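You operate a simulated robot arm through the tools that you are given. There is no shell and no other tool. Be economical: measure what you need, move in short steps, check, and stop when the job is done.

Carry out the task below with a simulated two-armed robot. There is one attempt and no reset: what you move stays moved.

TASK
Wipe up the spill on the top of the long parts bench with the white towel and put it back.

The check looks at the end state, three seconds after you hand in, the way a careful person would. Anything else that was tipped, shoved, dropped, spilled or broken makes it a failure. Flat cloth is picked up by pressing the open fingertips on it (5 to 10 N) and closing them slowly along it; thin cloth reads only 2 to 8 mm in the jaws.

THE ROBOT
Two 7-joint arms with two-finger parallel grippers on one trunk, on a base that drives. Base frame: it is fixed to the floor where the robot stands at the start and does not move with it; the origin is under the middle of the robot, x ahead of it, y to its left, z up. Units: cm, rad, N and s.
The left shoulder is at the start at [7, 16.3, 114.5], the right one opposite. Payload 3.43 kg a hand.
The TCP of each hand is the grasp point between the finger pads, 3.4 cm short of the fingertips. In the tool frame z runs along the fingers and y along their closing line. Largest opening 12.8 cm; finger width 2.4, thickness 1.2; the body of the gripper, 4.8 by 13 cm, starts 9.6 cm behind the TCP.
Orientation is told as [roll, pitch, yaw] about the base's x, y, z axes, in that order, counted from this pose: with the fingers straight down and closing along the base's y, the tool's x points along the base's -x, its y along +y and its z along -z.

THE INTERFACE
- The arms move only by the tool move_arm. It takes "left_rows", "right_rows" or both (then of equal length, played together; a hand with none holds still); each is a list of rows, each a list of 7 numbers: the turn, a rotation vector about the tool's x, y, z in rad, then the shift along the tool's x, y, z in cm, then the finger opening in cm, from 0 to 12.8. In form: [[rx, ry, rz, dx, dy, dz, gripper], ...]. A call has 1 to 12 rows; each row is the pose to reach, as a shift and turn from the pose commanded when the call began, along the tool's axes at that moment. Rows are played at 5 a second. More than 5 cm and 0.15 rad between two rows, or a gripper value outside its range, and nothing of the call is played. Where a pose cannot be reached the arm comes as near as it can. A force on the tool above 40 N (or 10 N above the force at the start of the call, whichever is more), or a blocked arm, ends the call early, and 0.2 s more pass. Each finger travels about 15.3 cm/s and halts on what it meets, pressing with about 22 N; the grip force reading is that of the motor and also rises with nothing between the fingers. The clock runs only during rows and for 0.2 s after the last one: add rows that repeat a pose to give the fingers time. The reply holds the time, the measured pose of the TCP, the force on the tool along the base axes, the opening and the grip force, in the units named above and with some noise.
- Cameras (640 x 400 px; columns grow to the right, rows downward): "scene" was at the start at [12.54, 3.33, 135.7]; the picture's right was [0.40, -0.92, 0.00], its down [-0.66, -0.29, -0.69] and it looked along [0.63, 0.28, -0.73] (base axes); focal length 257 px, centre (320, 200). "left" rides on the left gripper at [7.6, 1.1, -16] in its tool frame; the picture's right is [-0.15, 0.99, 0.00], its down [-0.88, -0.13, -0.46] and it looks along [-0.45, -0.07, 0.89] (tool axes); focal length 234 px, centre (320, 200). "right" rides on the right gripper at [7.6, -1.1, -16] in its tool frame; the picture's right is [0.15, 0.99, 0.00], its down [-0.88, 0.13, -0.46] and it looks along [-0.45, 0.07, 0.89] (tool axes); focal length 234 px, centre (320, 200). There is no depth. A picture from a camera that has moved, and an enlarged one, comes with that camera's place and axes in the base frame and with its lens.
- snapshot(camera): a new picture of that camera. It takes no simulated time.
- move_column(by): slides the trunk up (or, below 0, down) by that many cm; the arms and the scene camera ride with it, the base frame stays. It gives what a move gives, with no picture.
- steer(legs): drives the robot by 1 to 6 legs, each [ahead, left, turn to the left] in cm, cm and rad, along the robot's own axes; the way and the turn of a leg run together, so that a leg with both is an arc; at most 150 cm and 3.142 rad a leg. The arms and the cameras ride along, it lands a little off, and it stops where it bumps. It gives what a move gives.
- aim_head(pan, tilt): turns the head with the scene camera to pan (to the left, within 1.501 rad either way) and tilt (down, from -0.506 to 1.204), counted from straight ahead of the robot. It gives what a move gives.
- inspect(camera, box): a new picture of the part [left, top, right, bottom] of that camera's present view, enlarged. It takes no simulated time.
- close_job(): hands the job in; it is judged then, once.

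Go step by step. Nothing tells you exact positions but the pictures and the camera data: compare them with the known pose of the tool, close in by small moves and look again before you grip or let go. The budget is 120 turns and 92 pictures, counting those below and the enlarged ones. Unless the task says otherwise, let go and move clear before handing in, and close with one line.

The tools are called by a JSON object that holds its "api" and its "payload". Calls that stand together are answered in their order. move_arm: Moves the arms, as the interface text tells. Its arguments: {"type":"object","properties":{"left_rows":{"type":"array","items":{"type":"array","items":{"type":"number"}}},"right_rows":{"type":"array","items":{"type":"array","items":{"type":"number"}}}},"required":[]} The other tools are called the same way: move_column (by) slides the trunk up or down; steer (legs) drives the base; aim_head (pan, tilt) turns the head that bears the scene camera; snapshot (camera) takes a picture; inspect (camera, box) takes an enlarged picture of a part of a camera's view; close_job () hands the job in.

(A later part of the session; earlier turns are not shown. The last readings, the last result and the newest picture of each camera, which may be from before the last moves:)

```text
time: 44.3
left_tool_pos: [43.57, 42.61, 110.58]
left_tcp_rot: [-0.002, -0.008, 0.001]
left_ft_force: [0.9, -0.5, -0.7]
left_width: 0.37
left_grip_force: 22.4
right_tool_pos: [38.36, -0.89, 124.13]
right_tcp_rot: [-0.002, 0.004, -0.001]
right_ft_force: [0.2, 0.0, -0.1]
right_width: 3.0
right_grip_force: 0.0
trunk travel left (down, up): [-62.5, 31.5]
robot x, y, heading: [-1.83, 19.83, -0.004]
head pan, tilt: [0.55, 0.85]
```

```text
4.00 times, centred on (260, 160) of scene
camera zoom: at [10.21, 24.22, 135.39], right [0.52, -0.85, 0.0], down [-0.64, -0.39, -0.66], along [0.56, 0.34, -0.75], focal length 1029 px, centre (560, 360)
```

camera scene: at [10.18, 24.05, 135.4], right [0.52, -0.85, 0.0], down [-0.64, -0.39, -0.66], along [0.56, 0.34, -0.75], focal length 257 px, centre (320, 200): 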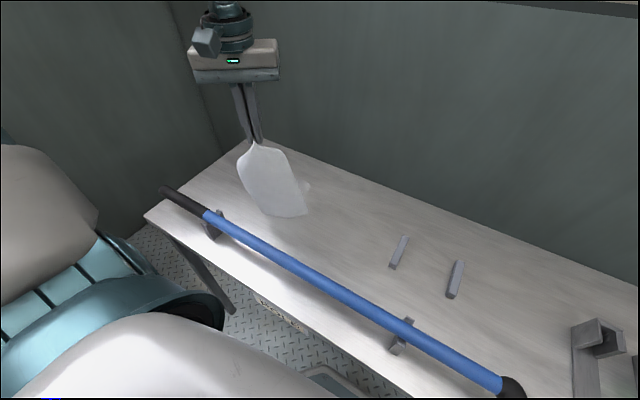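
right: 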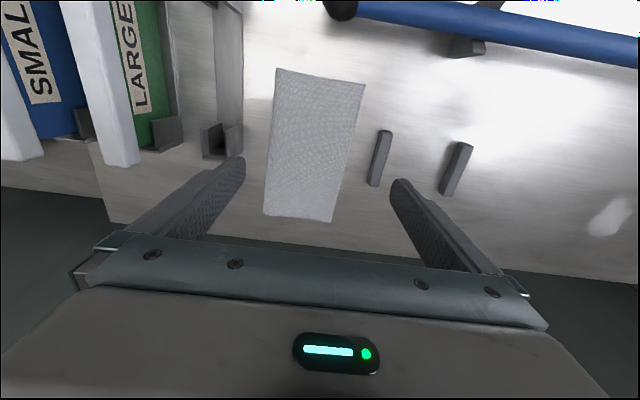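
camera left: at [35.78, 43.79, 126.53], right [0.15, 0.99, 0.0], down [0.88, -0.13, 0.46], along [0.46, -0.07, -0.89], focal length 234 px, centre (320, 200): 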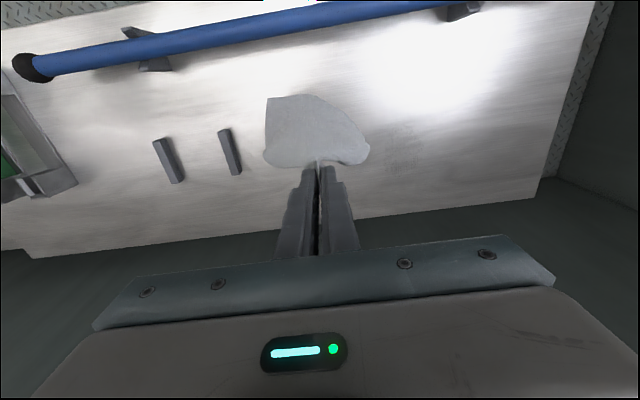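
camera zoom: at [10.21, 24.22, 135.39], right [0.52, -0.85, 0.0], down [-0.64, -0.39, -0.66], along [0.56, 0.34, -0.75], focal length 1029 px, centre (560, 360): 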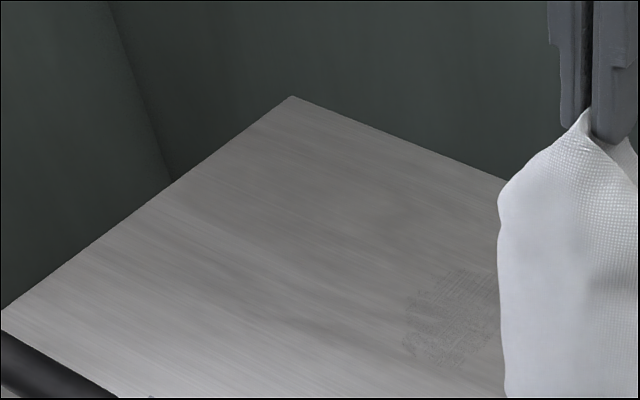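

{"api": "inspect", "payload": {"camera": "left", "box": [340, 100, 500, 200]}}

```text
4.00 times, centred on (420, 150) of left
camera zoom: at [35.78, 43.79, 126.53], right [0.15, 0.99, 0.0], down [0.88, -0.13, 0.46], along [0.46, -0.07, -0.89], focal length 937 px, centre (-80, 400)
```

zoom: 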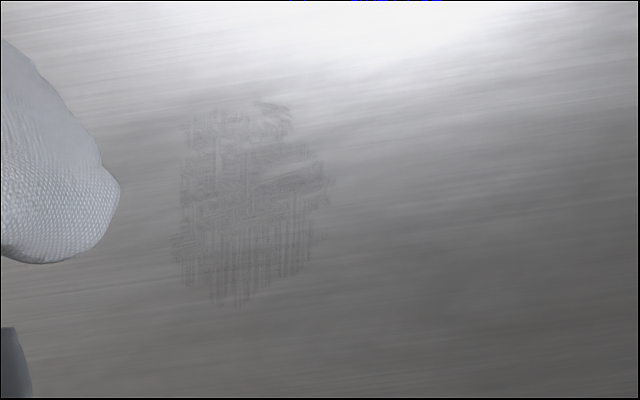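

A faint streaky film is left over the whole spill area, so I wipe again with closer strokes.

{"api": "move_arm", "payload": {"left_rows": [[0, 0, 0, 1, 4, 0, 0], [0, 0, 0, 2, 8, 0, 0], [0, 0, 0, 3, 12, 0, 0], [0, 0, 0, 3.5, 15.5, 2, 0], [0, 0, 0, 1.5, 15.5, 6, 0], [0, 0, 0, -2, 15.5, 9.5, 0], [0, 0, 0, -5, 15.5, 13, 0], [0, 0, 0, -8, 15.5, 17, 0], [0, 0, 0, -10.5, 15.5, 21, 0], [0, 0, 0, -12, 15.5, 24.5, 0], [0, 0, 0, -13, 15.5, 26.3, 0], [0, 0, 0, -13, 15.5, 26.3, 0]]}}

{"api": "move_arm", "payload": {"left_rows": [[0, 0, 0, 0, 0, 0.4, 0], [0, 0, 0, 0, 0, 0.5, 0], [0, 0, 0, 0, 0, 0.5, 0]]}}

{"api": "inspect", "payload": {"camera": "scene", "box": [160, 60, 400, 260]}}

```text
time: 46.9
left_tool_pos: [56.85, 57.95, 84.12]
left_tcp_rot: [-0.001, -0.009, 0.0]
left_ft_force: [0.7, 0.3, 1.5]
left_width: 0.42
left_grip_force: 21.8
right_tool_pos: [38.26, -1.09, 123.98]
right_tcp_rot: [-0.002, 0.003, -0.001]
right_ft_force: [0.1, -0.2, 0.4]
right_width: 2.98
right_grip_force: 0.0
trunk travel left (down, up): [-62.5, 31.5]
robot x, y, heading: [-1.71, 20.01, -0.0]
head pan, tilt: [0.55, 0.85]
```

```text
time: 47.7
left_tool_pos: [56.87, 58.18, 83.88]
left_tcp_rot: [-0.003, -0.011, 0.0]
left_ft_force: [1.5, -1.7, 6.1]
left_width: 0.41
left_grip_force: 21.7
right_tool_pos: [38.22, -1.08, 123.97]
right_tcp_rot: [0.0, 0.002, -0.003]
right_ft_force: [1.3, -0.1, -0.7]
right_width: 3.01
right_grip_force: 0.1
trunk travel left (down, up): [-62.5, 31.5]
robot x, y, heading: [-1.62, 19.93, 0.002]
head pan, tilt: [0.55, 0.85]
```

```text
2.00 times, centred on (280, 160) of scene
camera zoom: at [10.19, 23.99, 135.4], right [0.52, -0.85, 0.0], down [-0.64, -0.39, -0.66], along [0.56, 0.34, -0.75], focal length 515 px, centre (400, 280)
```

zoom: 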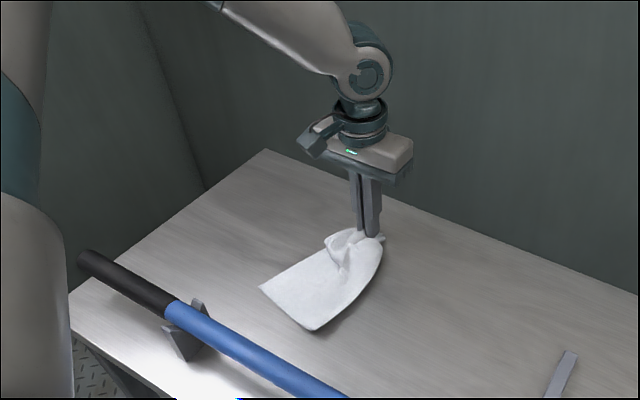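

{"api": "move_arm", "payload": {"left_rows": [[0, 0, 0, 0, -4, 0.12, 0], [0, 0, 0, 0.6, 0, 0.12, 0], [0, 0, 0, 0.6, 4, 0.12, 0], [0, 0, 0, 1.4, 0, 0.12, 0], [0, 0, 0, 1.4, -4.3, 0.12, 0], [0, 0, 0, 2.2, 0, 0.12, 0], [0, 0, 0, 2.2, 4, 0.12, 0], [0, 0, 0, 3, 0, 0.12, 0], [0, 0, 0, 3, -4.3, 0.12, 0], [0, 0, 0, 3.8, 0, 0.12, 0], [0, 0, 0, 3.8, 4, 0.12, 0], [0, 0, 0, 4.6, 0, 0.12, 0]]}}

{"api": "move_arm", "payload": {"left_rows": [[0, 0, 0, 0, -4.3, 0, 0], [0, 0, 0, 0.8, 0, 0, 0], [0, 0, 0, 0.8, 4, 0, 0], [0, 0, 0, 1.6, 0, 0, 0], [0, 0, 0, 1.6, -4.3, 0, 0], [0, 0, 0, 2.4, 0, 0, 0], [0, 0, 0, 2.4, 4, 0, 0], [0, 0, 0, 3.2, 0, 0, 0], [0, 0, 0, 3.2, -4.3, 0, 0], [0, 0, 0, 4, 0, 0, 0], [0, 0, 0, 4, 4, 0, 0], [0, 0, 0, 4.8, 0, 0, 0]]}}

{"api": "move_arm", "payload": {"left_rows": [[0, 0, 0, 0, -4.3, 0, 0], [0, 0, 0, 1, 0, 0, 0], [0, 0, 0, 1, 4, 0, 0], [0, 0, 0, -2.5, 4, 0, 0], [0, 0, 0, -6, 4, 0, 0], [0, 0, 0, -6, 3, 0, 0], [0, 0, 0, -2.5, 3, 0, 0], [0, 0, 0, 1, 3, 0, 0], [0, 0, 0, 1, 2, 0, 0], [0, 0, 0, -2.5, 2, 0, 0], [0, 0, 0, -6, 2, 0, 0], [0, 0, 0, -6, 1, 0, 0]]}}

{"api": "snapshot", "payload": {"camera": "left"}}

```text
time: 50.3
left_tool_pos: [51.86, 58.16, 83.71]
left_tcp_rot: [0.003, -0.006, 0.0]
left_ft_force: [-1.4, 2.4, 11.3]
left_width: 0.37
left_grip_force: 22.2
right_tool_pos: [38.28, -1.47, 123.92]
right_tcp_rot: [0.001, 0.006, -0.002]
right_ft_force: [-0.4, -0.2, -0.8]
right_width: 3.01
right_grip_force: 0.1
trunk travel left (down, up): [-62.5, 31.5]
robot x, y, heading: [-1.76, 19.87, 0.0]
head pan, tilt: [0.55, 0.85]
```

```text
time: 52.9
left_tool_pos: [47.34, 58.19, 83.74]
left_tcp_rot: [0.002, -0.008, 0.0]
left_ft_force: [0.4, 2.6, 11.0]
left_width: 0.41
left_grip_force: 21.8
right_tool_pos: [38.41, -1.41, 123.96]
right_tcp_rot: [0.001, 0.006, -0.002]
right_ft_force: [0.7, 0.3, 0.3]
right_width: 2.98
right_grip_force: 0.1
trunk travel left (down, up): [-62.5, 31.5]
robot x, y, heading: [-1.74, 19.82, -0.001]
head pan, tilt: [0.55, 0.85]
```

```text
time: 55.5
left_tool_pos: [53.38, 59.02, 83.78]
left_tcp_rot: [-0.001, -0.009, 0.003]
left_ft_force: [0.9, 2.0, 7.4]
left_width: 0.4
left_grip_force: 21.9
right_tool_pos: [38.26, -1.11, 123.92]
right_tcp_rot: [0.0, 0.003, -0.002]
right_ft_force: [-0.2, 0.5, 0.1]
right_width: 3.01
right_grip_force: 0.0
trunk travel left (down, up): [-62.5, 31.5]
robot x, y, heading: [-1.81, 19.68, -0.002]
head pan, tilt: [0.55, 0.85]
```

```text
55 pictures are left
camera left: at [45.51, 60.2, 99.65], right [0.15, 0.99, 0.0], down [0.88, -0.13, 0.47], along [0.46, -0.07, -0.89], focal length 234 px, centre (320, 200)
```

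left: 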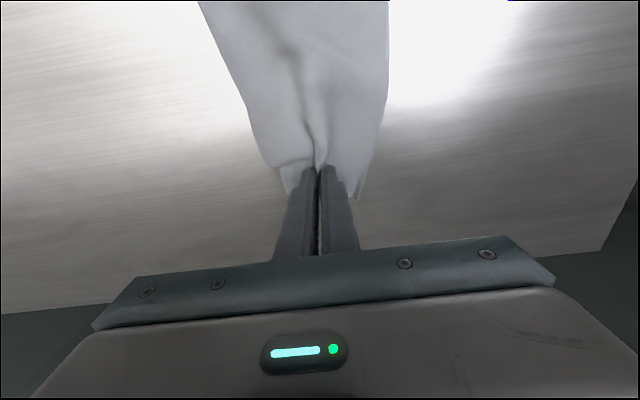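

{"api": "move_arm", "payload": {"left_rows": [[0, 0, 0, 3, -1, 0, 0], [0, 0, 0, 6.5, -1, 0, 0], [0, 0, 0, 6.5, -2, 0, 0], [0, 0, 0, 2, -2, 0, 0], [0, 0, 0, -2, -2, 0, 0], [0, 0, 0, -2, -3, 0, 0], [0, 0, 0, 2, -3, 0, 0], [0, 0, 0, 6, -3, 0, 0], [0, 0, 0, 6, -4.2, 0, 0], [0, 0, 0, 2, -4.2, 0, 0], [0, 0, 0, -2.5, -4.2, 0, 0], [0, 0, 0, -2.5, -2, 0, 0]]}}

{"api": "move_arm", "payload": {"left_rows": [[0, 0, 0, 0, 0, -3, 0], [0, 0, 0, 2, 0, -7, 0], [0, 0, 0, 5, 0, -11, 0], [0, 0, 0, 7.5, 0, -15, 0], [0, 0, 0, 9.5, 0, -19, 0], [0, 0, 0, 11, -2, -23, 0], [0, 0, 0, 11.5, -6, -26, 0], [0, 0, 0, 11.5, -10, -27, 0], [0, 0, 0, 11.5, -14.5, -27, 0], [0, 0, 0, 11.5, -14.5, -27, 0]]}}

{"api": "snapshot", "payload": {"camera": "left"}}

{"api": "inspect", "payload": {"camera": "left", "box": [340, 100, 500, 200]}}

{"api": "inspect", "payload": {"camera": "scene", "box": [180, 110, 340, 210]}}

```text
time: 58.1
left_tool_pos: [55.82, 57.33, 83.85]
left_tcp_rot: [-0.003, -0.011, 0.0]
left_ft_force: [-0.1, -0.5, 5.1]
left_width: 0.39
left_grip_force: 21.9
right_tool_pos: [38.15, -1.04, 123.98]
right_tcp_rot: [0.0, 0.004, -0.001]
right_ft_force: [0.2, 0.6, 0.3]
right_width: 3.02
right_grip_force: 0.1
trunk travel left (down, up): [-62.5, 31.5]
robot x, y, heading: [-1.96, 19.85, -0.004]
head pan, tilt: [0.55, 0.85]
```

```text
refused: row 7 steps farther than a row can; nothing moved
```

```text
54 pictures are left
camera left: at [47.94, 58.52, 99.7], right [0.15, 0.99, 0.0], down [0.88, -0.13, 0.47], along [0.46, -0.07, -0.89], focal length 234 px, centre (320, 200)
```

left: 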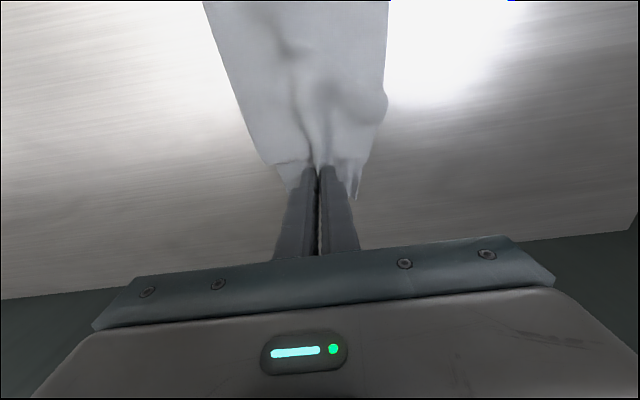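

```text
4.00 times, centred on (420, 150) of left
camera zoom: at [47.94, 58.52, 99.7], right [0.15, 0.99, 0.0], down [0.88, -0.13, 0.47], along [0.46, -0.07, -0.89], focal length 937 px, centre (-80, 400)
```

zoom: 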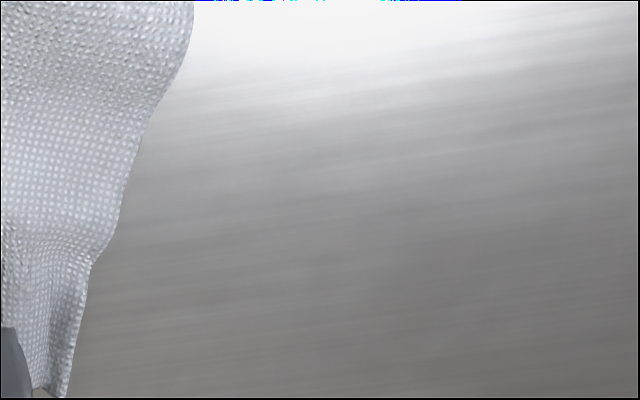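

```text
4.00 times, centred on (260, 160) of scene
camera zoom: at [10.07, 24.15, 135.41], right [0.52, -0.85, 0.0], down [-0.64, -0.39, -0.66], along [0.56, 0.34, -0.75], focal length 1029 px, centre (560, 360)
```

zoom: 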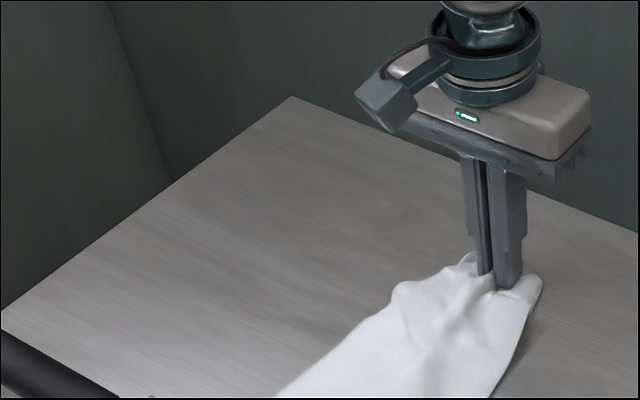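

Now lift with smaller steps and look.

{"api": "move_arm", "payload": {"left_rows": [[0, 0, 0, 0, 0, -3, 0], [0, 0, 0, 2, 0, -7, 0], [0, 0, 0, 5, 0, -11, 0], [0, 0, 0, 7.5, 0, -15, 0], [0, 0, 0, 9.5, 0, -19, 0], [0, 0, 0, 11, -1, -23, 0], [0, 0, 0, 11.5, -4, -26, 0], [0, 0, 0, 11.5, -8, -27, 0], [0, 0, 0, 11.5, -12, -27, 0], [0, 0, 0, 11.5, -15, -27, 0], [0, 0, 0, 11.5, -15, -27, 0]]}}

{"api": "inspect", "payload": {"camera": "left", "box": [340, 100, 500, 200]}}

{"api": "inspect", "payload": {"camera": "scene", "box": [180, 60, 420, 210]}}

```text
time: 60.5
left_tool_pos: [44.1, 42.35, 110.55]
left_tcp_rot: [-0.002, -0.008, 0.0]
left_ft_force: [0.7, 0.1, -0.6]
left_width: 0.43
left_grip_force: 21.4
right_tool_pos: [38.38, -1.03, 124.06]
right_tcp_rot: [-0.002, 0.004, -0.002]
right_ft_force: [-0.9, -0.4, -0.1]
right_width: 3.02
right_grip_force: 0.0
trunk travel left (down, up): [-62.5, 31.5]
robot x, y, heading: [-1.81, 19.86, -0.002]
head pan, tilt: [0.55, 0.85]
```

```text
4.00 times, centred on (420, 150) of left
camera zoom: at [36.21, 43.54, 126.4], right [0.15, 0.99, 0.0], down [0.88, -0.13, 0.46], along [0.46, -0.07, -0.89], focal length 937 px, centre (-80, 400)
```

zoom: 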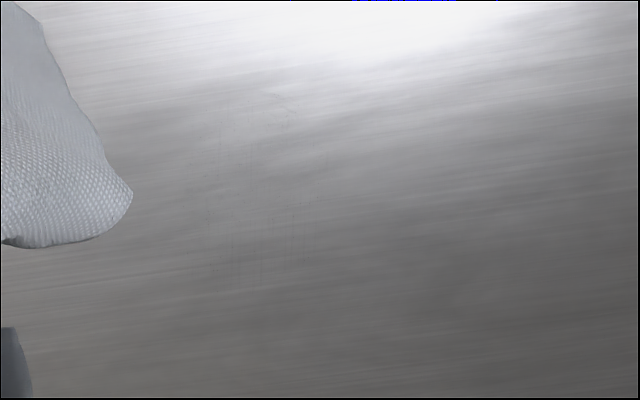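

```text
2.67 times, centred on (300, 135) of scene
camera zoom: at [10.22, 24.16, 135.39], right [0.52, -0.85, 0.0], down [-0.64, -0.39, -0.66], along [0.56, 0.34, -0.75], focal length 686 px, centre (373, 373)
```

zoom: 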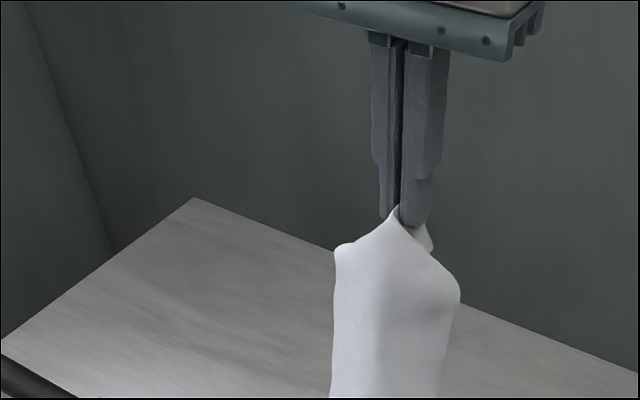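

Almost gone, only hairline traces. One more pass makes it sure.

{"api": "move_arm", "payload": {"left_rows": [[0, 0, 0, 1, 4, 0, 0], [0, 0, 0, 2, 8, 0, 0], [0, 0, 0, 3, 12, 0, 0], [0, 0, 0, 4, 16, 2, 0], [0, 0, 0, 2, 16, 6, 0], [0, 0, 0, -1.5, 16, 9.5, 0], [0, 0, 0, -4.5, 16, 13, 0], [0, 0, 0, -7.5, 16, 17, 0], [0, 0, 0, -10, 16, 21, 0], [0, 0, 0, -11.5, 16, 24.5, 0], [0, 0, 0, -12.5, 16, 26.5, 0], [0, 0, 0, -12.5, 16, 26.85, 0]]}}

{"api": "move_arm", "payload": {"left_rows": [[0, 0, 0, 0, -4, 0.12, 0], [0, 0, 0, 0.4, 0, 0.12, 0], [0, 0, 0, 0.4, 4, 0.12, 0], [0, 0, 0, 1.2, 0, 0.12, 0], [0, 0, 0, 1.2, -4.3, 0.12, 0], [0, 0, 0, 2, 0, 0.12, 0], [0, 0, 0, 2, 4, 0.12, 0], [0, 0, 0, 2.8, 0, 0.12, 0], [0, 0, 0, 2.8, -4.3, 0.12, 0], [0, 0, 0, 3.6, 0, 0.12, 0], [0, 0, 0, 3.6, 4, 0.12, 0], [0, 0, 0, 4.4, 0, 0.12, 0]]}}

{"api": "move_arm", "payload": {"left_rows": [[0, 0, 0, 0, -4.3, 0, 0], [0, 0, 0, 0.8, 0, 0, 0], [0, 0, 0, 0.8, 4, 0, 0], [0, 0, 0, 1.6, 0, 0, 0], [0, 0, 0, 1.6, -4.3, 0, 0], [0, 0, 0, 2.4, 0, 0, 0], [0, 0, 0, 2.4, 4, 0, 0], [0, 0, 0, 3.2, 0, 0, 0], [0, 0, 0, 3.2, -4.3, 0, 0], [0, 0, 0, 4, 0, 0, 0], [0, 0, 0, 4, 4, 0, 0], [0, 0, 0, 4.8, 0, 0, 0]]}}

{"api": "move_arm", "payload": {"left_rows": [[0, 0, 0, 0, -4.3, 0, 0], [0, 0, 0, 1, 0, 0, 0], [0, 0, 0, 1.5, 4, 0, 0], [0, 0, 0, -2.5, 3.5, 0, 0], [0, 0, 0, -6, 3.5, 0, 0], [0, 0, 0, -6, 2.5, 0, 0], [0, 0, 0, -2.5, 2.5, 0, 0], [0, 0, 0, 1.5, 2.5, 0, 0], [0, 0, 0, 1.5, 1.5, 0, 0], [0, 0, 0, -2.5, 1.5, 0, 0], [0, 0, 0, -6, 1.5, 0, 0], [0, 0, 0, -6, 0.5, 0, 0]]}}

{"api": "move_arm", "payload": {"left_rows": [[0, 0, 0, 3, 0, 0, 0], [0, 0, 0, 6.5, -0.2, 0, 0], [0, 0, 0, 6.5, -1.2, 0, 0], [0, 0, 0, 2, -1.2, 0, 0], [0, 0, 0, -2, -1.2, 0, 0], [0, 0, 0, -2, -2.2, 0, 0], [0, 0, 0, 2, -2.2, 0, 0], [0, 0, 0, 6, -2.2, 0, 0], [0, 0, 0, 6, -3.4, 0, 0], [0, 0, 0, 2, -3.4, 0, 0], [0, 0, 0, -2.5, -3.4, 0, 0], [0, 0, 0, -2.5, -2, 0, 0]]}}

{"api": "snapshot", "payload": {"camera": "scene"}}

```text
time: 63.1
left_tool_pos: [56.83, 58.15, 83.9]
left_tcp_rot: [-0.002, -0.011, 0.0]
left_ft_force: [0.3, 2.3, 12.0]
left_width: 0.38
left_grip_force: 21.8
right_tool_pos: [38.25, -1.11, 124.03]
right_tcp_rot: [0.0, 0.003, -0.001]
right_ft_force: [0.3, 0.0, -0.2]
right_width: 3.0
right_grip_force: 0.0
trunk travel left (down, up): [-62.5, 31.5]
robot x, y, heading: [-1.66, 20.02, -0.001]
head pan, tilt: [0.55, 0.85]
```

```text
time: 65.7
left_tool_pos: [52.77, 58.07, 83.83]
left_tcp_rot: [0.002, -0.014, 0.002]
left_ft_force: [2.2, 7.7, 36.8]
left_width: 0.4
left_grip_force: 22.1
right_tool_pos: [38.2, -1.36, 124.12]
right_tcp_rot: [0.002, 0.005, -0.002]
right_ft_force: [0.0, -1.1, -0.2]
right_width: 3.01
right_grip_force: 0.1
trunk travel left (down, up): [-62.5, 31.5]
robot x, y, heading: [-1.48, 20.01, 0.002]
head pan, tilt: [0.55, 0.85]
```

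```text
time: 68.3
left_tool_pos: [47.96, 58.23, 83.71]
left_tcp_rot: [0.001, -0.006, 0.001]
left_ft_force: [-0.1, 5.1, 19.1]
left_width: 0.37
left_grip_force: 21.7
right_tool_pos: [38.3, -1.29, 123.91]
right_tcp_rot: [0.001, 0.006, -0.002]
right_ft_force: [0.3, -0.3, 0.6]
right_width: 3.0
right_grip_force: 0.1
trunk travel left (down, up): [-62.5, 31.5]
robot x, y, heading: [-1.73, 19.85, 0.001]
head pan, tilt: [0.55, 0.85]
```

```text
time: 70.3
left_tool_pos: [46.1, 60.03, 83.67]
left_tcp_rot: [0.001, -0.015, 0.0]
left_ft_force: [-5.4, 4.4, 27.2]
left_width: 0.41
left_grip_force: 21.8
right_tool_pos: [37.97, -1.11, 124.01]
right_tcp_rot: [0.0, 0.004, -0.002]
right_ft_force: [1.1, -0.2, 0.1]
right_width: 3.02
right_grip_force: 0.2
trunk travel left (down, up): [-62.5, 31.5]
robot x, y, heading: [-1.37, 19.87, 0.002]
head pan, tilt: [0.55, 0.85]
stopped in row 9 (left hand): the force on the tool passed its limit (the readings are from after the stop); the commanded pose is now the measured one
```

```text
time: 72.2
left_tool_pos: [40.01, 56.91, 83.84]
left_tcp_rot: [0.003, -0.016, -0.002]
left_ft_force: [-5.8, 2.0, 28.6]
left_width: 0.41
left_grip_force: 21.9
right_tool_pos: [38.12, -1.25, 124.04]
right_tcp_rot: [0.0, 0.003, -0.001]
right_ft_force: [0.7, -0.8, 0.4]
right_width: 2.98
right_grip_force: 0.1
trunk travel left (down, up): [-62.5, 31.5]
robot x, y, heading: [-1.52, 19.66, -0.0]
head pan, tilt: [0.55, 0.85]
stopped in row 9 (left hand): the force on the tool passed its limit (the readings are from after the stop); the commanded pose is now the measured one
```

```text
49 pictures are left
camera scene: at [10.08, 23.89, 135.42], right [0.52, -0.85, 0.0], down [-0.64, -0.39, -0.66], along [0.56, 0.34, -0.75], focal length 257 px, centre (320, 200)
```

scene: 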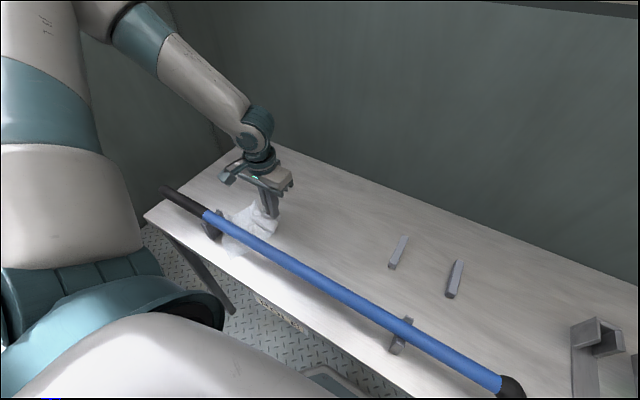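

My chained pass overshot: the towel's tail has been pushed under the rod, which looks unmoved. I'll look closely before pulling it out low along +x.

{"api": "inspect", "payload": {"camera": "scene", "box": [140, 160, 340, 285]}}

{"api": "snapshot", "payload": {"camera": "left"}}

```text
3.20 times, centred on (240, 222) of scene
camera zoom: at [10.08, 23.89, 135.42], right [0.52, -0.85, 0.0], down [-0.64, -0.39, -0.66], along [0.56, 0.34, -0.75], focal length 823 px, centre (576, 128)
```

zoom: 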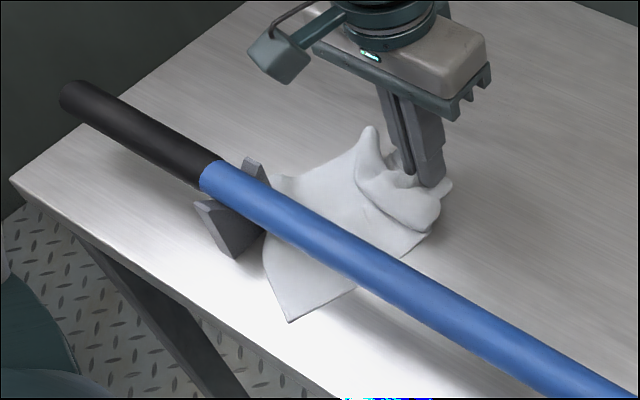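

```text
47 pictures are left
camera left: at [32.02, 58.03, 99.6], right [0.15, 0.99, 0.01], down [0.87, -0.13, 0.47], along [0.46, -0.06, -0.88], focal length 234 px, centre (320, 200)
```

left: 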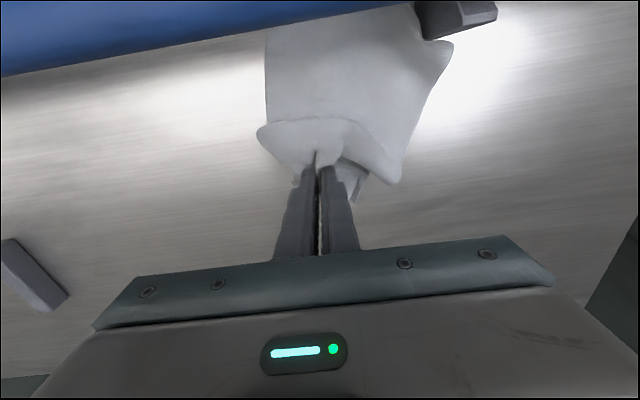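

The rod still sits on its rest. I ease the pressure and pull the towel out slowly, low, toward +x and slightly away from the rest.

{"api": "move_arm", "payload": {"left_rows": [[0, 0, 0, 0, 0, -0.8, 0], [0, 0, 0, -1.5, -0.7, -1, 0], [0, 0, 0, -3, -1.4, -1, 0], [0, 0, 0, -4.5, -2, -1, 0], [0, 0, 0, -6, -2.6, -1, 0], [0, 0, 0, -7.5, -3, -1, 0], [0, 0, 0, -9, -3, -1, 0], [0, 0, 0, -10.5, -3, -1, 0], [0, 0, 0, -12, -3, -1, 0], [0, 0, 0, -13.5, -3, -1, 0], [0, 0, 0, -15, -3, -1, 0], [0, 0, 0, -16.5, -3, -1, 0]]}}

{"api": "snapshot", "payload": {"camera": "scene"}}

{"api": "inspect", "payload": {"camera": "scene", "box": [140, 160, 340, 285]}}

```text
time: 74.8
left_tool_pos: [56.47, 53.89, 84.67]
left_tcp_rot: [0.002, -0.009, 0.0]
left_ft_force: [-0.1, -0.3, -0.1]
left_width: 0.37
left_grip_force: 21.9
right_tool_pos: [38.35, -1.22, 123.9]
right_tcp_rot: [0.0, 0.006, -0.004]
right_ft_force: [0.4, -0.3, 0.4]
right_width: 3.01
right_grip_force: 0.1
trunk travel left (down, up): [-62.5, 31.5]
robot x, y, heading: [-1.68, 20.02, -0.001]
head pan, tilt: [0.55, 0.85]
```

```text
46 pictures are left
camera scene: at [10.32, 24.03, 135.39], right [0.52, -0.85, 0.0], down [-0.64, -0.39, -0.66], along [0.56, 0.34, -0.75], focal length 257 px, centre (320, 200)
```

scene: 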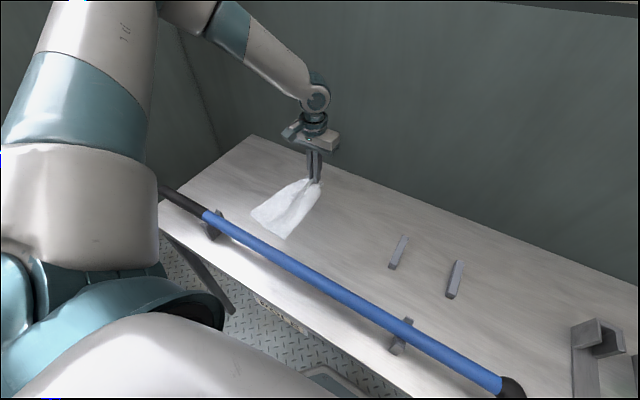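

```text
3.20 times, centred on (240, 222) of scene
camera zoom: at [10.32, 24.03, 135.39], right [0.52, -0.85, 0.0], down [-0.64, -0.39, -0.66], along [0.56, 0.34, -0.75], focal length 823 px, centre (576, 128)
```

zoom: 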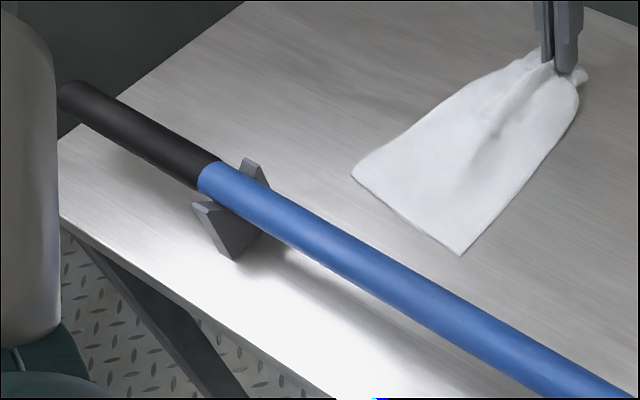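

The towel is free and the rod is where it was. I lift it away and check the spill spot.

{"api": "move_arm", "payload": {"left_rows": [[0, 0, 0, 0, 0, -3, 0], [0, 0, 0, 2, 0, -7, 0], [0, 0, 0, 5, 0, -11, 0], [0, 0, 0, 7.5, 0, -15, 0], [0, 0, 0, 9.5, 0, -19, 0], [0, 0, 0, 11, -1, -23, 0], [0, 0, 0, 12, -4, -26, 0], [0, 0, 0, 12, -8, -27, 0], [0, 0, 0, 12, -11, -27, 0], [0, 0, 0, 12, -11, -27, 0]]}}

{"api": "inspect", "payload": {"camera": "left", "box": [340, 100, 500, 200]}}

{"api": "snapshot", "payload": {"camera": "left"}}

{"api": "snapshot", "payload": {"camera": "scene"}}

```text
time: 77.0
left_tool_pos: [44.23, 43.25, 111.49]
left_tcp_rot: [0.003, -0.012, -0.001]
left_ft_force: [0.1, 0.3, -0.8]
left_width: 0.4
left_grip_force: 22.0
right_tool_pos: [38.38, -1.06, 124.02]
right_tcp_rot: [-0.001, 0.004, -0.001]
right_ft_force: [-0.5, -0.3, -0.5]
right_width: 2.99
right_grip_force: 0.0
trunk travel left (down, up): [-62.5, 31.5]
robot x, y, heading: [-1.45, 19.63, -0.005]
head pan, tilt: [0.55, 0.85]
```

```text
4.00 times, centred on (420, 150) of left
camera zoom: at [36.27, 44.34, 127.28], right [0.15, 0.99, 0.0], down [0.87, -0.13, 0.47], along [0.46, -0.07, -0.88], focal length 937 px, centre (-80, 400)
```

zoom: 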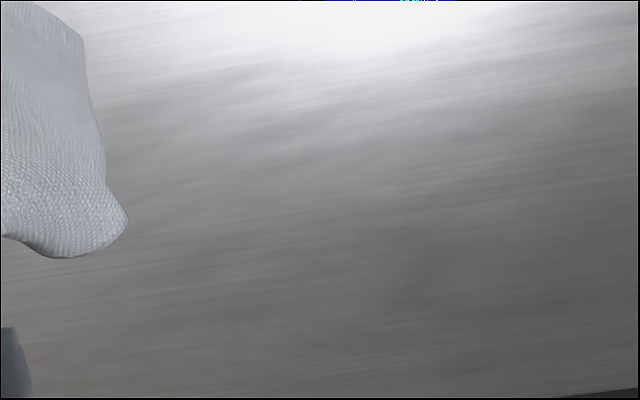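

```text
43 pictures are left
camera left: at [36.27, 44.34, 127.28], right [0.15, 0.99, 0.0], down [0.87, -0.13, 0.47], along [0.46, -0.07, -0.88], focal length 234 px, centre (320, 200)
```

left: 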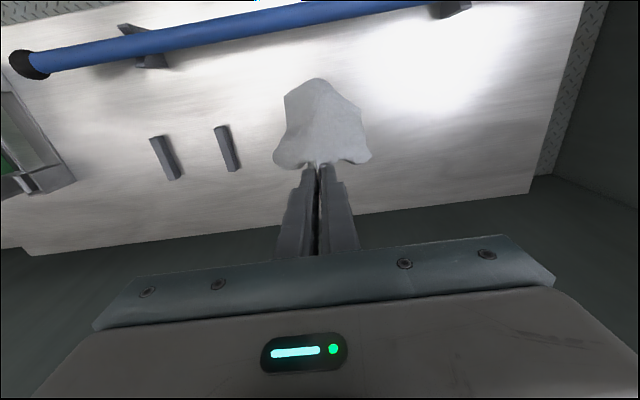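

```text
42 pictures are left
camera scene: at [10.26, 24.12, 135.39], right [0.52, -0.85, 0.0], down [-0.64, -0.39, -0.66], along [0.56, 0.34, -0.75], focal length 257 px, centre (320, 200)
```

scene: 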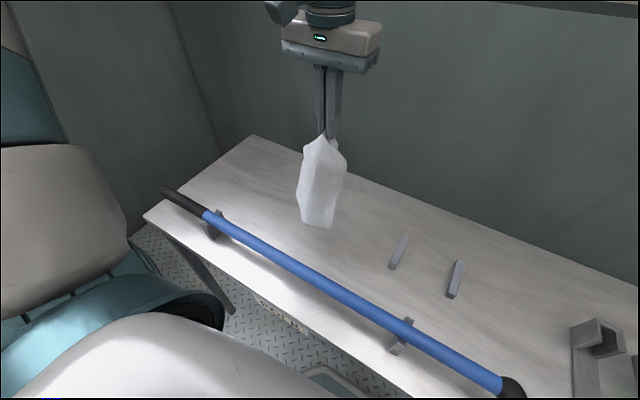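

The spot is clean. I raise the towel a bit, drive back right and turn so the left hand can lay it at its old place.

{"api": "move_arm", "payload": {"left_rows": [[0, 0, 0, 0, 0, -3, 0], [0, 0, 0, 0, 0, -6, 0], [0, 0, 0, 0, 0, -6, 0]]}}

{"api": "steer", "payload": {"legs": [[0, -31.5, 0], [0, 0, -0.31]]}}

{"api": "aim_head", "payload": {"pan": 0.4, "tilt": 0.85}}

{"api": "snapshot", "payload": {"camera": "scene"}}

{"api": "snapshot", "payload": {"camera": "left"}}

```text
time: 77.8
left_tool_pos: [44.11, 42.81, 117.69]
left_tcp_rot: [0.001, -0.012, -0.001]
left_ft_force: [0.6, 0.4, -0.5]
left_width: 0.4
left_grip_force: 21.9
right_tool_pos: [38.4, -1.01, 124.08]
right_tcp_rot: [0.001, 0.006, -0.004]
right_ft_force: [0.7, 0.1, 0.1]
right_width: 3.01
right_grip_force: 0.0
trunk travel left (down, up): [-62.5, 31.5]
robot x, y, heading: [-1.56, 19.68, -0.004]
head pan, tilt: [0.55, 0.85]
```

```text
time: 81.0
left_tool_pos: [48.76, -4.57, 117.68]
left_tcp_rot: [0.001, -0.012, -0.321]
left_ft_force: [-0.1, -0.2, 0.3]
left_width: 0.39
left_grip_force: 22.2
right_tool_pos: [29.25, -44.33, 123.92]
right_tcp_rot: [-0.001, 0.003, -0.323]
right_ft_force: [0.1, -0.3, 1.1]
right_width: 3.0
right_grip_force: 0.1
trunk travel left (down, up): [-62.5, 31.5]
robot x, y, heading: [-1.57, -11.67, -0.322]
head pan, tilt: [0.55, 0.85]
```

```text
time: 81.7
left_tool_pos: [48.87, -4.55, 117.64]
left_tcp_rot: [0.003, -0.012, -0.323]
left_ft_force: [-0.2, 0.6, -0.3]
left_width: 0.41
left_grip_force: 22.1
right_tool_pos: [29.34, -44.5, 123.95]
right_tcp_rot: [0.001, 0.004, -0.326]
right_ft_force: [0.3, 0.4, 0.4]
right_width: 3.02
right_grip_force: 0.0
trunk travel left (down, up): [-62.5, 31.5]
robot x, y, heading: [-1.89, -11.68, -0.326]
head pan, tilt: [0.4, 0.85]
```

```text
41 pictures are left
camera scene: at [10.86, -12.87, 135.39], right [0.08, -1.0, 0.0], down [-0.75, -0.06, -0.66], along [0.66, 0.05, -0.75], focal length 257 px, centre (320, 200)
```

scene: 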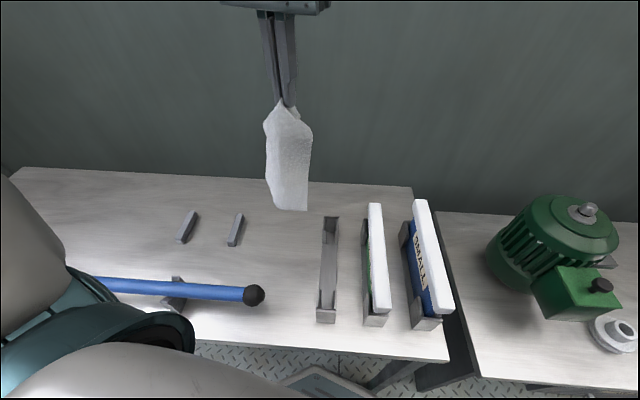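

```text
40 pictures are left
camera left: at [41.63, -1.1, 133.56], right [0.45, 0.89, 0.0], down [0.79, -0.4, 0.47], along [0.42, -0.21, -0.88], focal length 234 px, centre (320, 200)
```

left: 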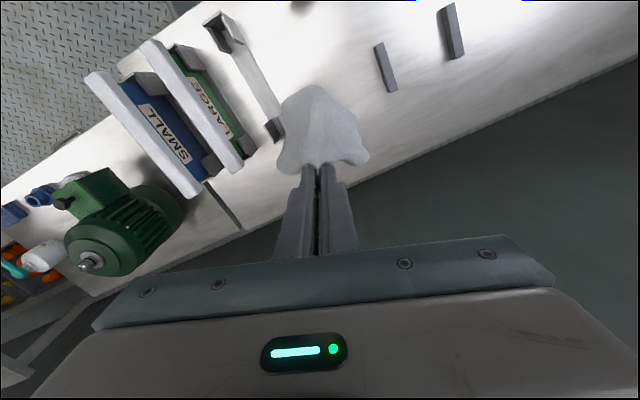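

I straighten the hand and bring it above the towel's near edge, ready to lay it out.

{"api": "move_arm", "payload": {"left_rows": [[0, 0, -0.1, 3, 0, 0, 0], [0, 0, -0.2, 6, 0, 0, 0], [0, 0, -0.323, 9, 0, 0, 0], [0, 0, -0.323, 10.8, 0, 0, 0], [0, 0, -0.323, 10.8, 0, 4, 0], [0, 0, -0.323, 10.8, 0, 8, 0], [0, 0, -0.323, 10.8, 0, 8, 0], [0, 0, -0.323, 10.8, 0, 8, 0]]}}

{"api": "snapshot", "payload": {"camera": "scene"}}

{"api": "snapshot", "payload": {"camera": "left"}}

```text
time: 83.5
left_tool_pos: [38.58, -1.29, 109.58]
left_tcp_rot: [-0.002, -0.014, -0.001]
left_ft_force: [0.6, 1.5, 0.4]
left_width: 0.4
left_grip_force: 22.0
right_tool_pos: [29.43, -44.54, 123.92]
right_tcp_rot: [-0.001, 0.004, -0.324]
right_ft_force: [-0.8, -0.4, -0.5]
right_width: 2.98
right_grip_force: 0.1
trunk travel left (down, up): [-62.5, 31.5]
robot x, y, heading: [-1.76, -11.86, -0.328]
head pan, tilt: [0.4, 0.85]
```

```text
39 pictures are left
camera scene: at [10.91, -12.86, 135.39], right [0.07, -1.0, 0.0], down [-0.75, -0.06, -0.66], along [0.66, 0.05, -0.75], focal length 257 px, centre (320, 200)
```

scene: 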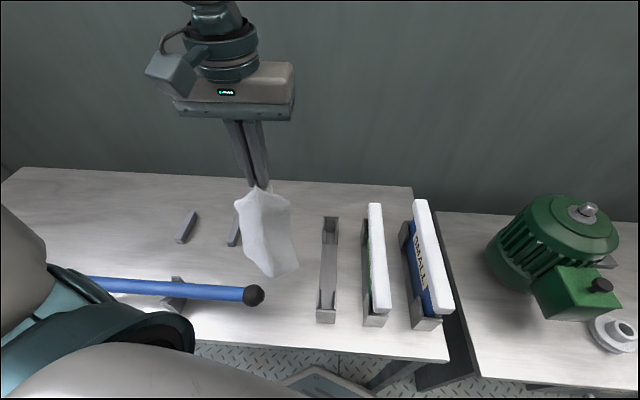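

```text
38 pictures are left
camera left: at [30.63, -0.15, 125.53], right [0.15, 0.99, 0.0], down [0.88, -0.13, 0.47], along [0.46, -0.07, -0.88], focal length 234 px, centre (320, 200)
```

left: 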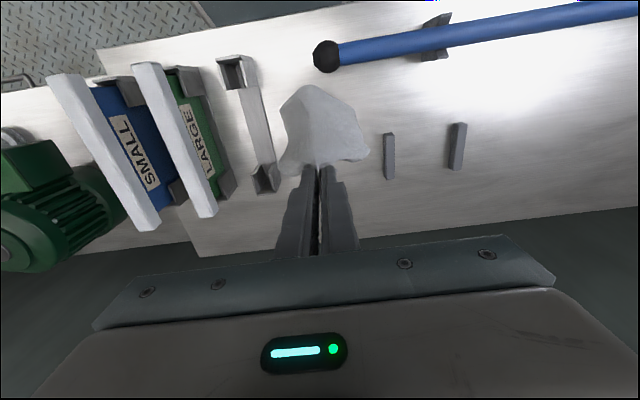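

{"api": "move_arm", "payload": {"left_rows": [[0, 0, 0, 2, 0.5, 3, 0], [0, 0, 0, 2, 0.5, 5, 0], [0, 0, 0, 0, 0.5, 7.5, 0], [0, 0, 0, -3, 0.5, 10, 0], [0, 0, 0, -6, 0.5, 12.5, 0], [0, 0, 0, -9, 0.5, 15.5, 0], [0, 0, 0, -12, 0.5, 18.5, 0], [0, 0, 0, -14.5, 0.5, 21.5, 0], [0, 0, 0, -16.5, 0.5, 24, 0], [0, 0, 0, -17.5, 0.5, 25, 0], [0, 0, 0, -17.5, 0.5, 25, 0]]}}

{"api": "inspect", "payload": {"camera": "scene", "box": [200, 150, 400, 310]}}

{"api": "snapshot", "payload": {"camera": "left"}}

```text
time: 85.8
left_tool_pos: [56.69, -0.87, 84.87]
left_tcp_rot: [-0.002, -0.012, 0.0]
left_ft_force: [0.0, -0.4, -0.3]
left_width: 0.39
left_grip_force: 22.0
left hand out of reach, approached as far as the arm can: row 1, 2, 3
right_tool_pos: [29.26, -44.5, 124.07]
right_tcp_rot: [0.0, 0.004, -0.324]
right_ft_force: [-0.4, -0.2, 0.3]
right_width: 3.02
right_grip_force: 0.0
trunk travel left (down, up): [-62.5, 31.5]
robot x, y, heading: [-1.66, -11.7, -0.327]
head pan, tilt: [0.4, 0.85]
```

```text
2.50 times, centred on (300, 230) of scene
camera zoom: at [10.85, -12.84, 135.39], right [0.07, -1.0, 0.0], down [-0.75, -0.06, -0.66], along [0.66, 0.05, -0.75], focal length 643 px, centre (370, 125)
```

zoom: 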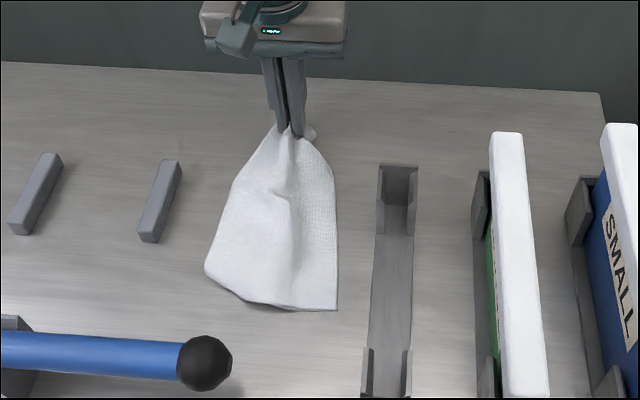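

```text
36 pictures are left
camera left: at [48.61, 0.28, 100.75], right [0.15, 0.99, 0.0], down [0.88, -0.13, 0.47], along [0.46, -0.07, -0.88], focal length 234 px, centre (320, 200)
```

left: 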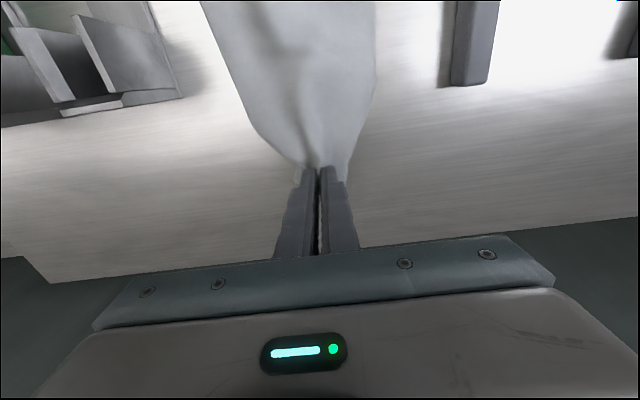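

The towel lies back at its place (near edge x≈37–40, y -7.7..5.2). I press the pinch lightly and open slowly so the fingers spread the crease out.

{"api": "move_arm", "payload": {"left_rows": [[0, 0, 0, 0, 0.5, 0.5, 0], [0, 0, 0, 0, 0.8, 0.9, 0], [0, 0, 0, 0, 0.8, 1.0, 0], [0, 0, 0, 0, 0.8, 1.0, 0]]}}

```text
time: 86.8
left_tool_pos: [56.55, -0.04, 83.97]
left_tcp_rot: [-0.002, -0.014, -0.001]
left_ft_force: [1.3, -1.6, 9.3]
left_width: 0.41
left_grip_force: 21.9
right_tool_pos: [29.28, -44.44, 124.04]
right_tcp_rot: [0.001, 0.003, -0.324]
right_ft_force: [-0.6, 0.5, 0.1]
right_width: 2.99
right_grip_force: 0.2
trunk travel left (down, up): [-62.5, 31.5]
robot x, y, heading: [-2.34, -11.79, -0.327]
head pan, tilt: [0.4, 0.85]
```

{"api": "move_arm", "payload": {"left_rows": [[0, 0, 0, 0, 0, 0, 0.5], [0, 0, 0, 0, 0, 0, 1], [0, 0, 0, 0, 0, 0, 1.6], [0, 0, 0, 0, 0, 0, 2.2], [0, 0, 0, 0, 0, 0, 3], [0, 0, 0, 0, 0, 0, 4], [0, 0, 0, 0, 0, 0, 5], [0, 0, 0, 0, 0, 0, 6], [0, 0, 0, 0, 0, 0, 7], [0, 0, 0, 0, 0, 0, 7]]}}

{"api": "move_arm", "payload": {"left_rows": [[0, 0, 0, 0, 0, -1, 7], [0, 0, 0, 0, 0, -4, 7], [0, 0, 0, 0, 0, -8, 7], [0, 0, 0, 0, 0, -12, 7], [0, 0, 0, 0, 0, -16, 7], [0, 0, 0, 0, 0, -16, 7]]}}

{"api": "snapshot", "payload": {"camera": "left"}}

{"api": "inspect", "payload": {"camera": "scene", "box": [200, 150, 400, 310]}}

```text
time: 89.0
left_tool_pos: [56.51, 0.07, 83.81]
left_tcp_rot: [-0.003, -0.013, 0.0]
left_ft_force: [-0.3, 0.6, 1.6]
left_width: 6.99
left_grip_force: 0.1
right_tool_pos: [29.45, -44.47, 123.97]
right_tcp_rot: [0.002, 0.003, -0.324]
right_ft_force: [0.0, 0.1, -0.1]
right_width: 2.97
right_grip_force: 0.1
trunk travel left (down, up): [-62.5, 31.5]
robot x, y, heading: [-2.22, -11.53, -0.325]
head pan, tilt: [0.4, 0.85]
```

```text
time: 90.5
left_tool_pos: [56.29, 0.26, 99.76]
left_tcp_rot: [-0.003, -0.011, 0.002]
left_ft_force: [1.0, 0.8, -0.1]
left_width: 6.98
left_grip_force: 0.0
right_tool_pos: [29.34, -44.43, 123.94]
right_tcp_rot: [-0.002, 0.006, -0.324]
right_ft_force: [0.4, 0.1, -1.1]
right_width: 3.01
right_grip_force: 0.1
trunk travel left (down, up): [-62.5, 31.5]
robot x, y, heading: [-1.78, -11.79, -0.325]
head pan, tilt: [0.4, 0.85]
```

```text
35 pictures are left
camera left: at [48.34, 1.31, 115.63], right [0.15, 0.99, 0.0], down [0.88, -0.13, 0.47], along [0.46, -0.07, -0.89], focal length 234 px, centre (320, 200)
```

left: 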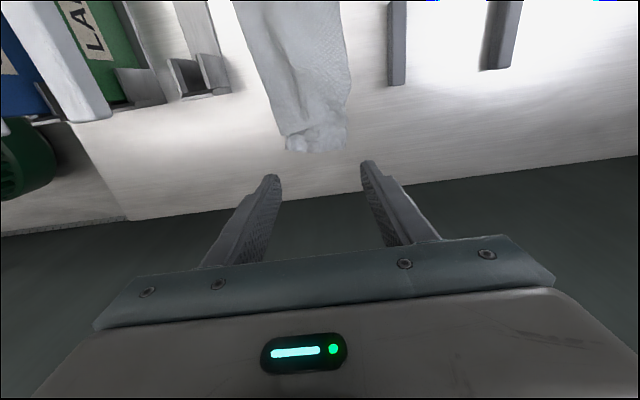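

```text
2.50 times, centred on (300, 230) of scene
camera zoom: at [10.96, -12.85, 135.38], right [0.07, -1.0, 0.0], down [-0.75, -0.06, -0.66], along [0.66, 0.05, -0.75], focal length 643 px, centre (370, 125)
```

zoom: 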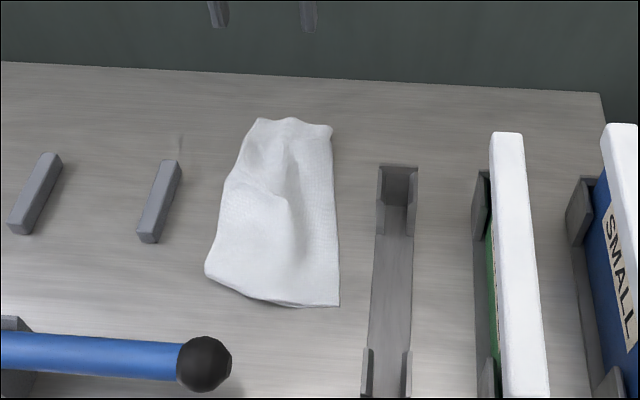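

The towel is down, a little wrinkled at its far end. I also see a small mark near the block, which I'll inspect.

{"api": "inspect", "payload": {"camera": "scene", "box": [230, 180, 310, 230]}}

{"api": "inspect", "payload": {"camera": "left", "box": [230, 0, 550, 200]}}

```text
8.00 times, centred on (270, 205) of scene
camera zoom: at [10.96, -12.85, 135.38], right [0.07, -1.0, 0.0], down [-0.75, -0.06, -0.66], along [0.66, 0.05, -0.75], focal length 2058 px, centre (720, 160)
```

zoom: 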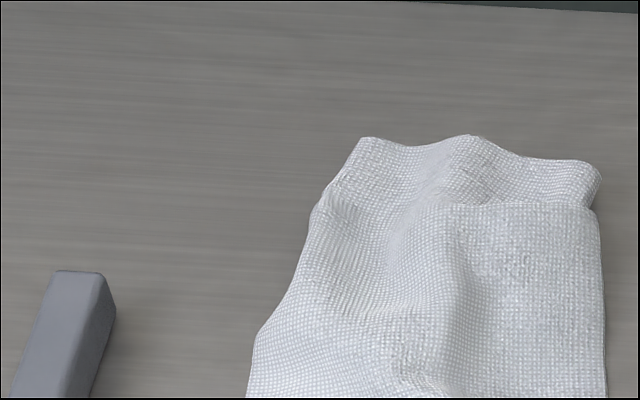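

```text
2.00 times, centred on (390, 100) of left
camera zoom: at [48.34, 1.31, 115.63], right [0.15, 0.99, 0.0], down [0.88, -0.13, 0.47], along [0.46, -0.07, -0.89], focal length 468 px, centre (180, 400)
```

zoom: 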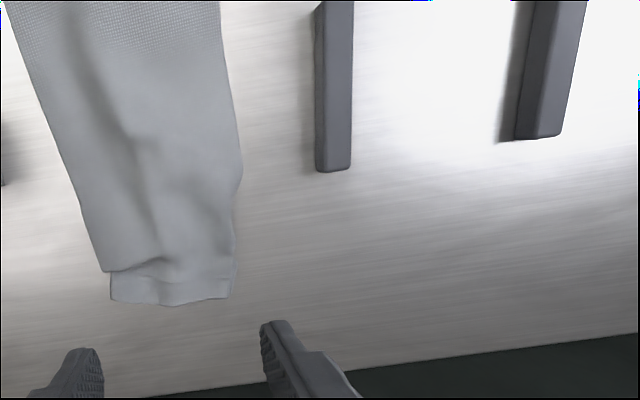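

The mark was only a rendering shadow. I smooth the far end once: fingers nearly closed, light pressure, open outward.

{"api": "move_arm", "payload": {"left_rows": [[0, 0, 0, 0.3, -1, 4, 4], [0, 0, 0, 0.3, -1, 8, 2.5], [0, 0, 0, 0.3, -1, 12, 2], [0, 0, 0, 0.3, -1, 14.5, 2], [0, 0, 0, 0.3, -1, 15.5, 2], [0, 0, 0, 0.3, -1, 15.7, 2], [0, 0, 0, 0.3, -1, 15.7, 2]]}}

```text
time: 92.0
left_tool_pos: [56.14, -0.94, 84.07]
left_tcp_rot: [-0.002, -0.013, 0.0]
left_ft_force: [0.5, 0.7, 0.6]
left_width: 2.0
left_grip_force: 0.0
right_tool_pos: [29.3, -44.42, 124.0]
right_tcp_rot: [-0.002, 0.005, -0.324]
right_ft_force: [-0.4, -0.6, -0.5]
right_width: 2.99
right_grip_force: 0.0
trunk travel left (down, up): [-62.5, 31.5]
robot x, y, heading: [-1.83, -11.83, -0.324]
head pan, tilt: [0.4, 0.85]
```

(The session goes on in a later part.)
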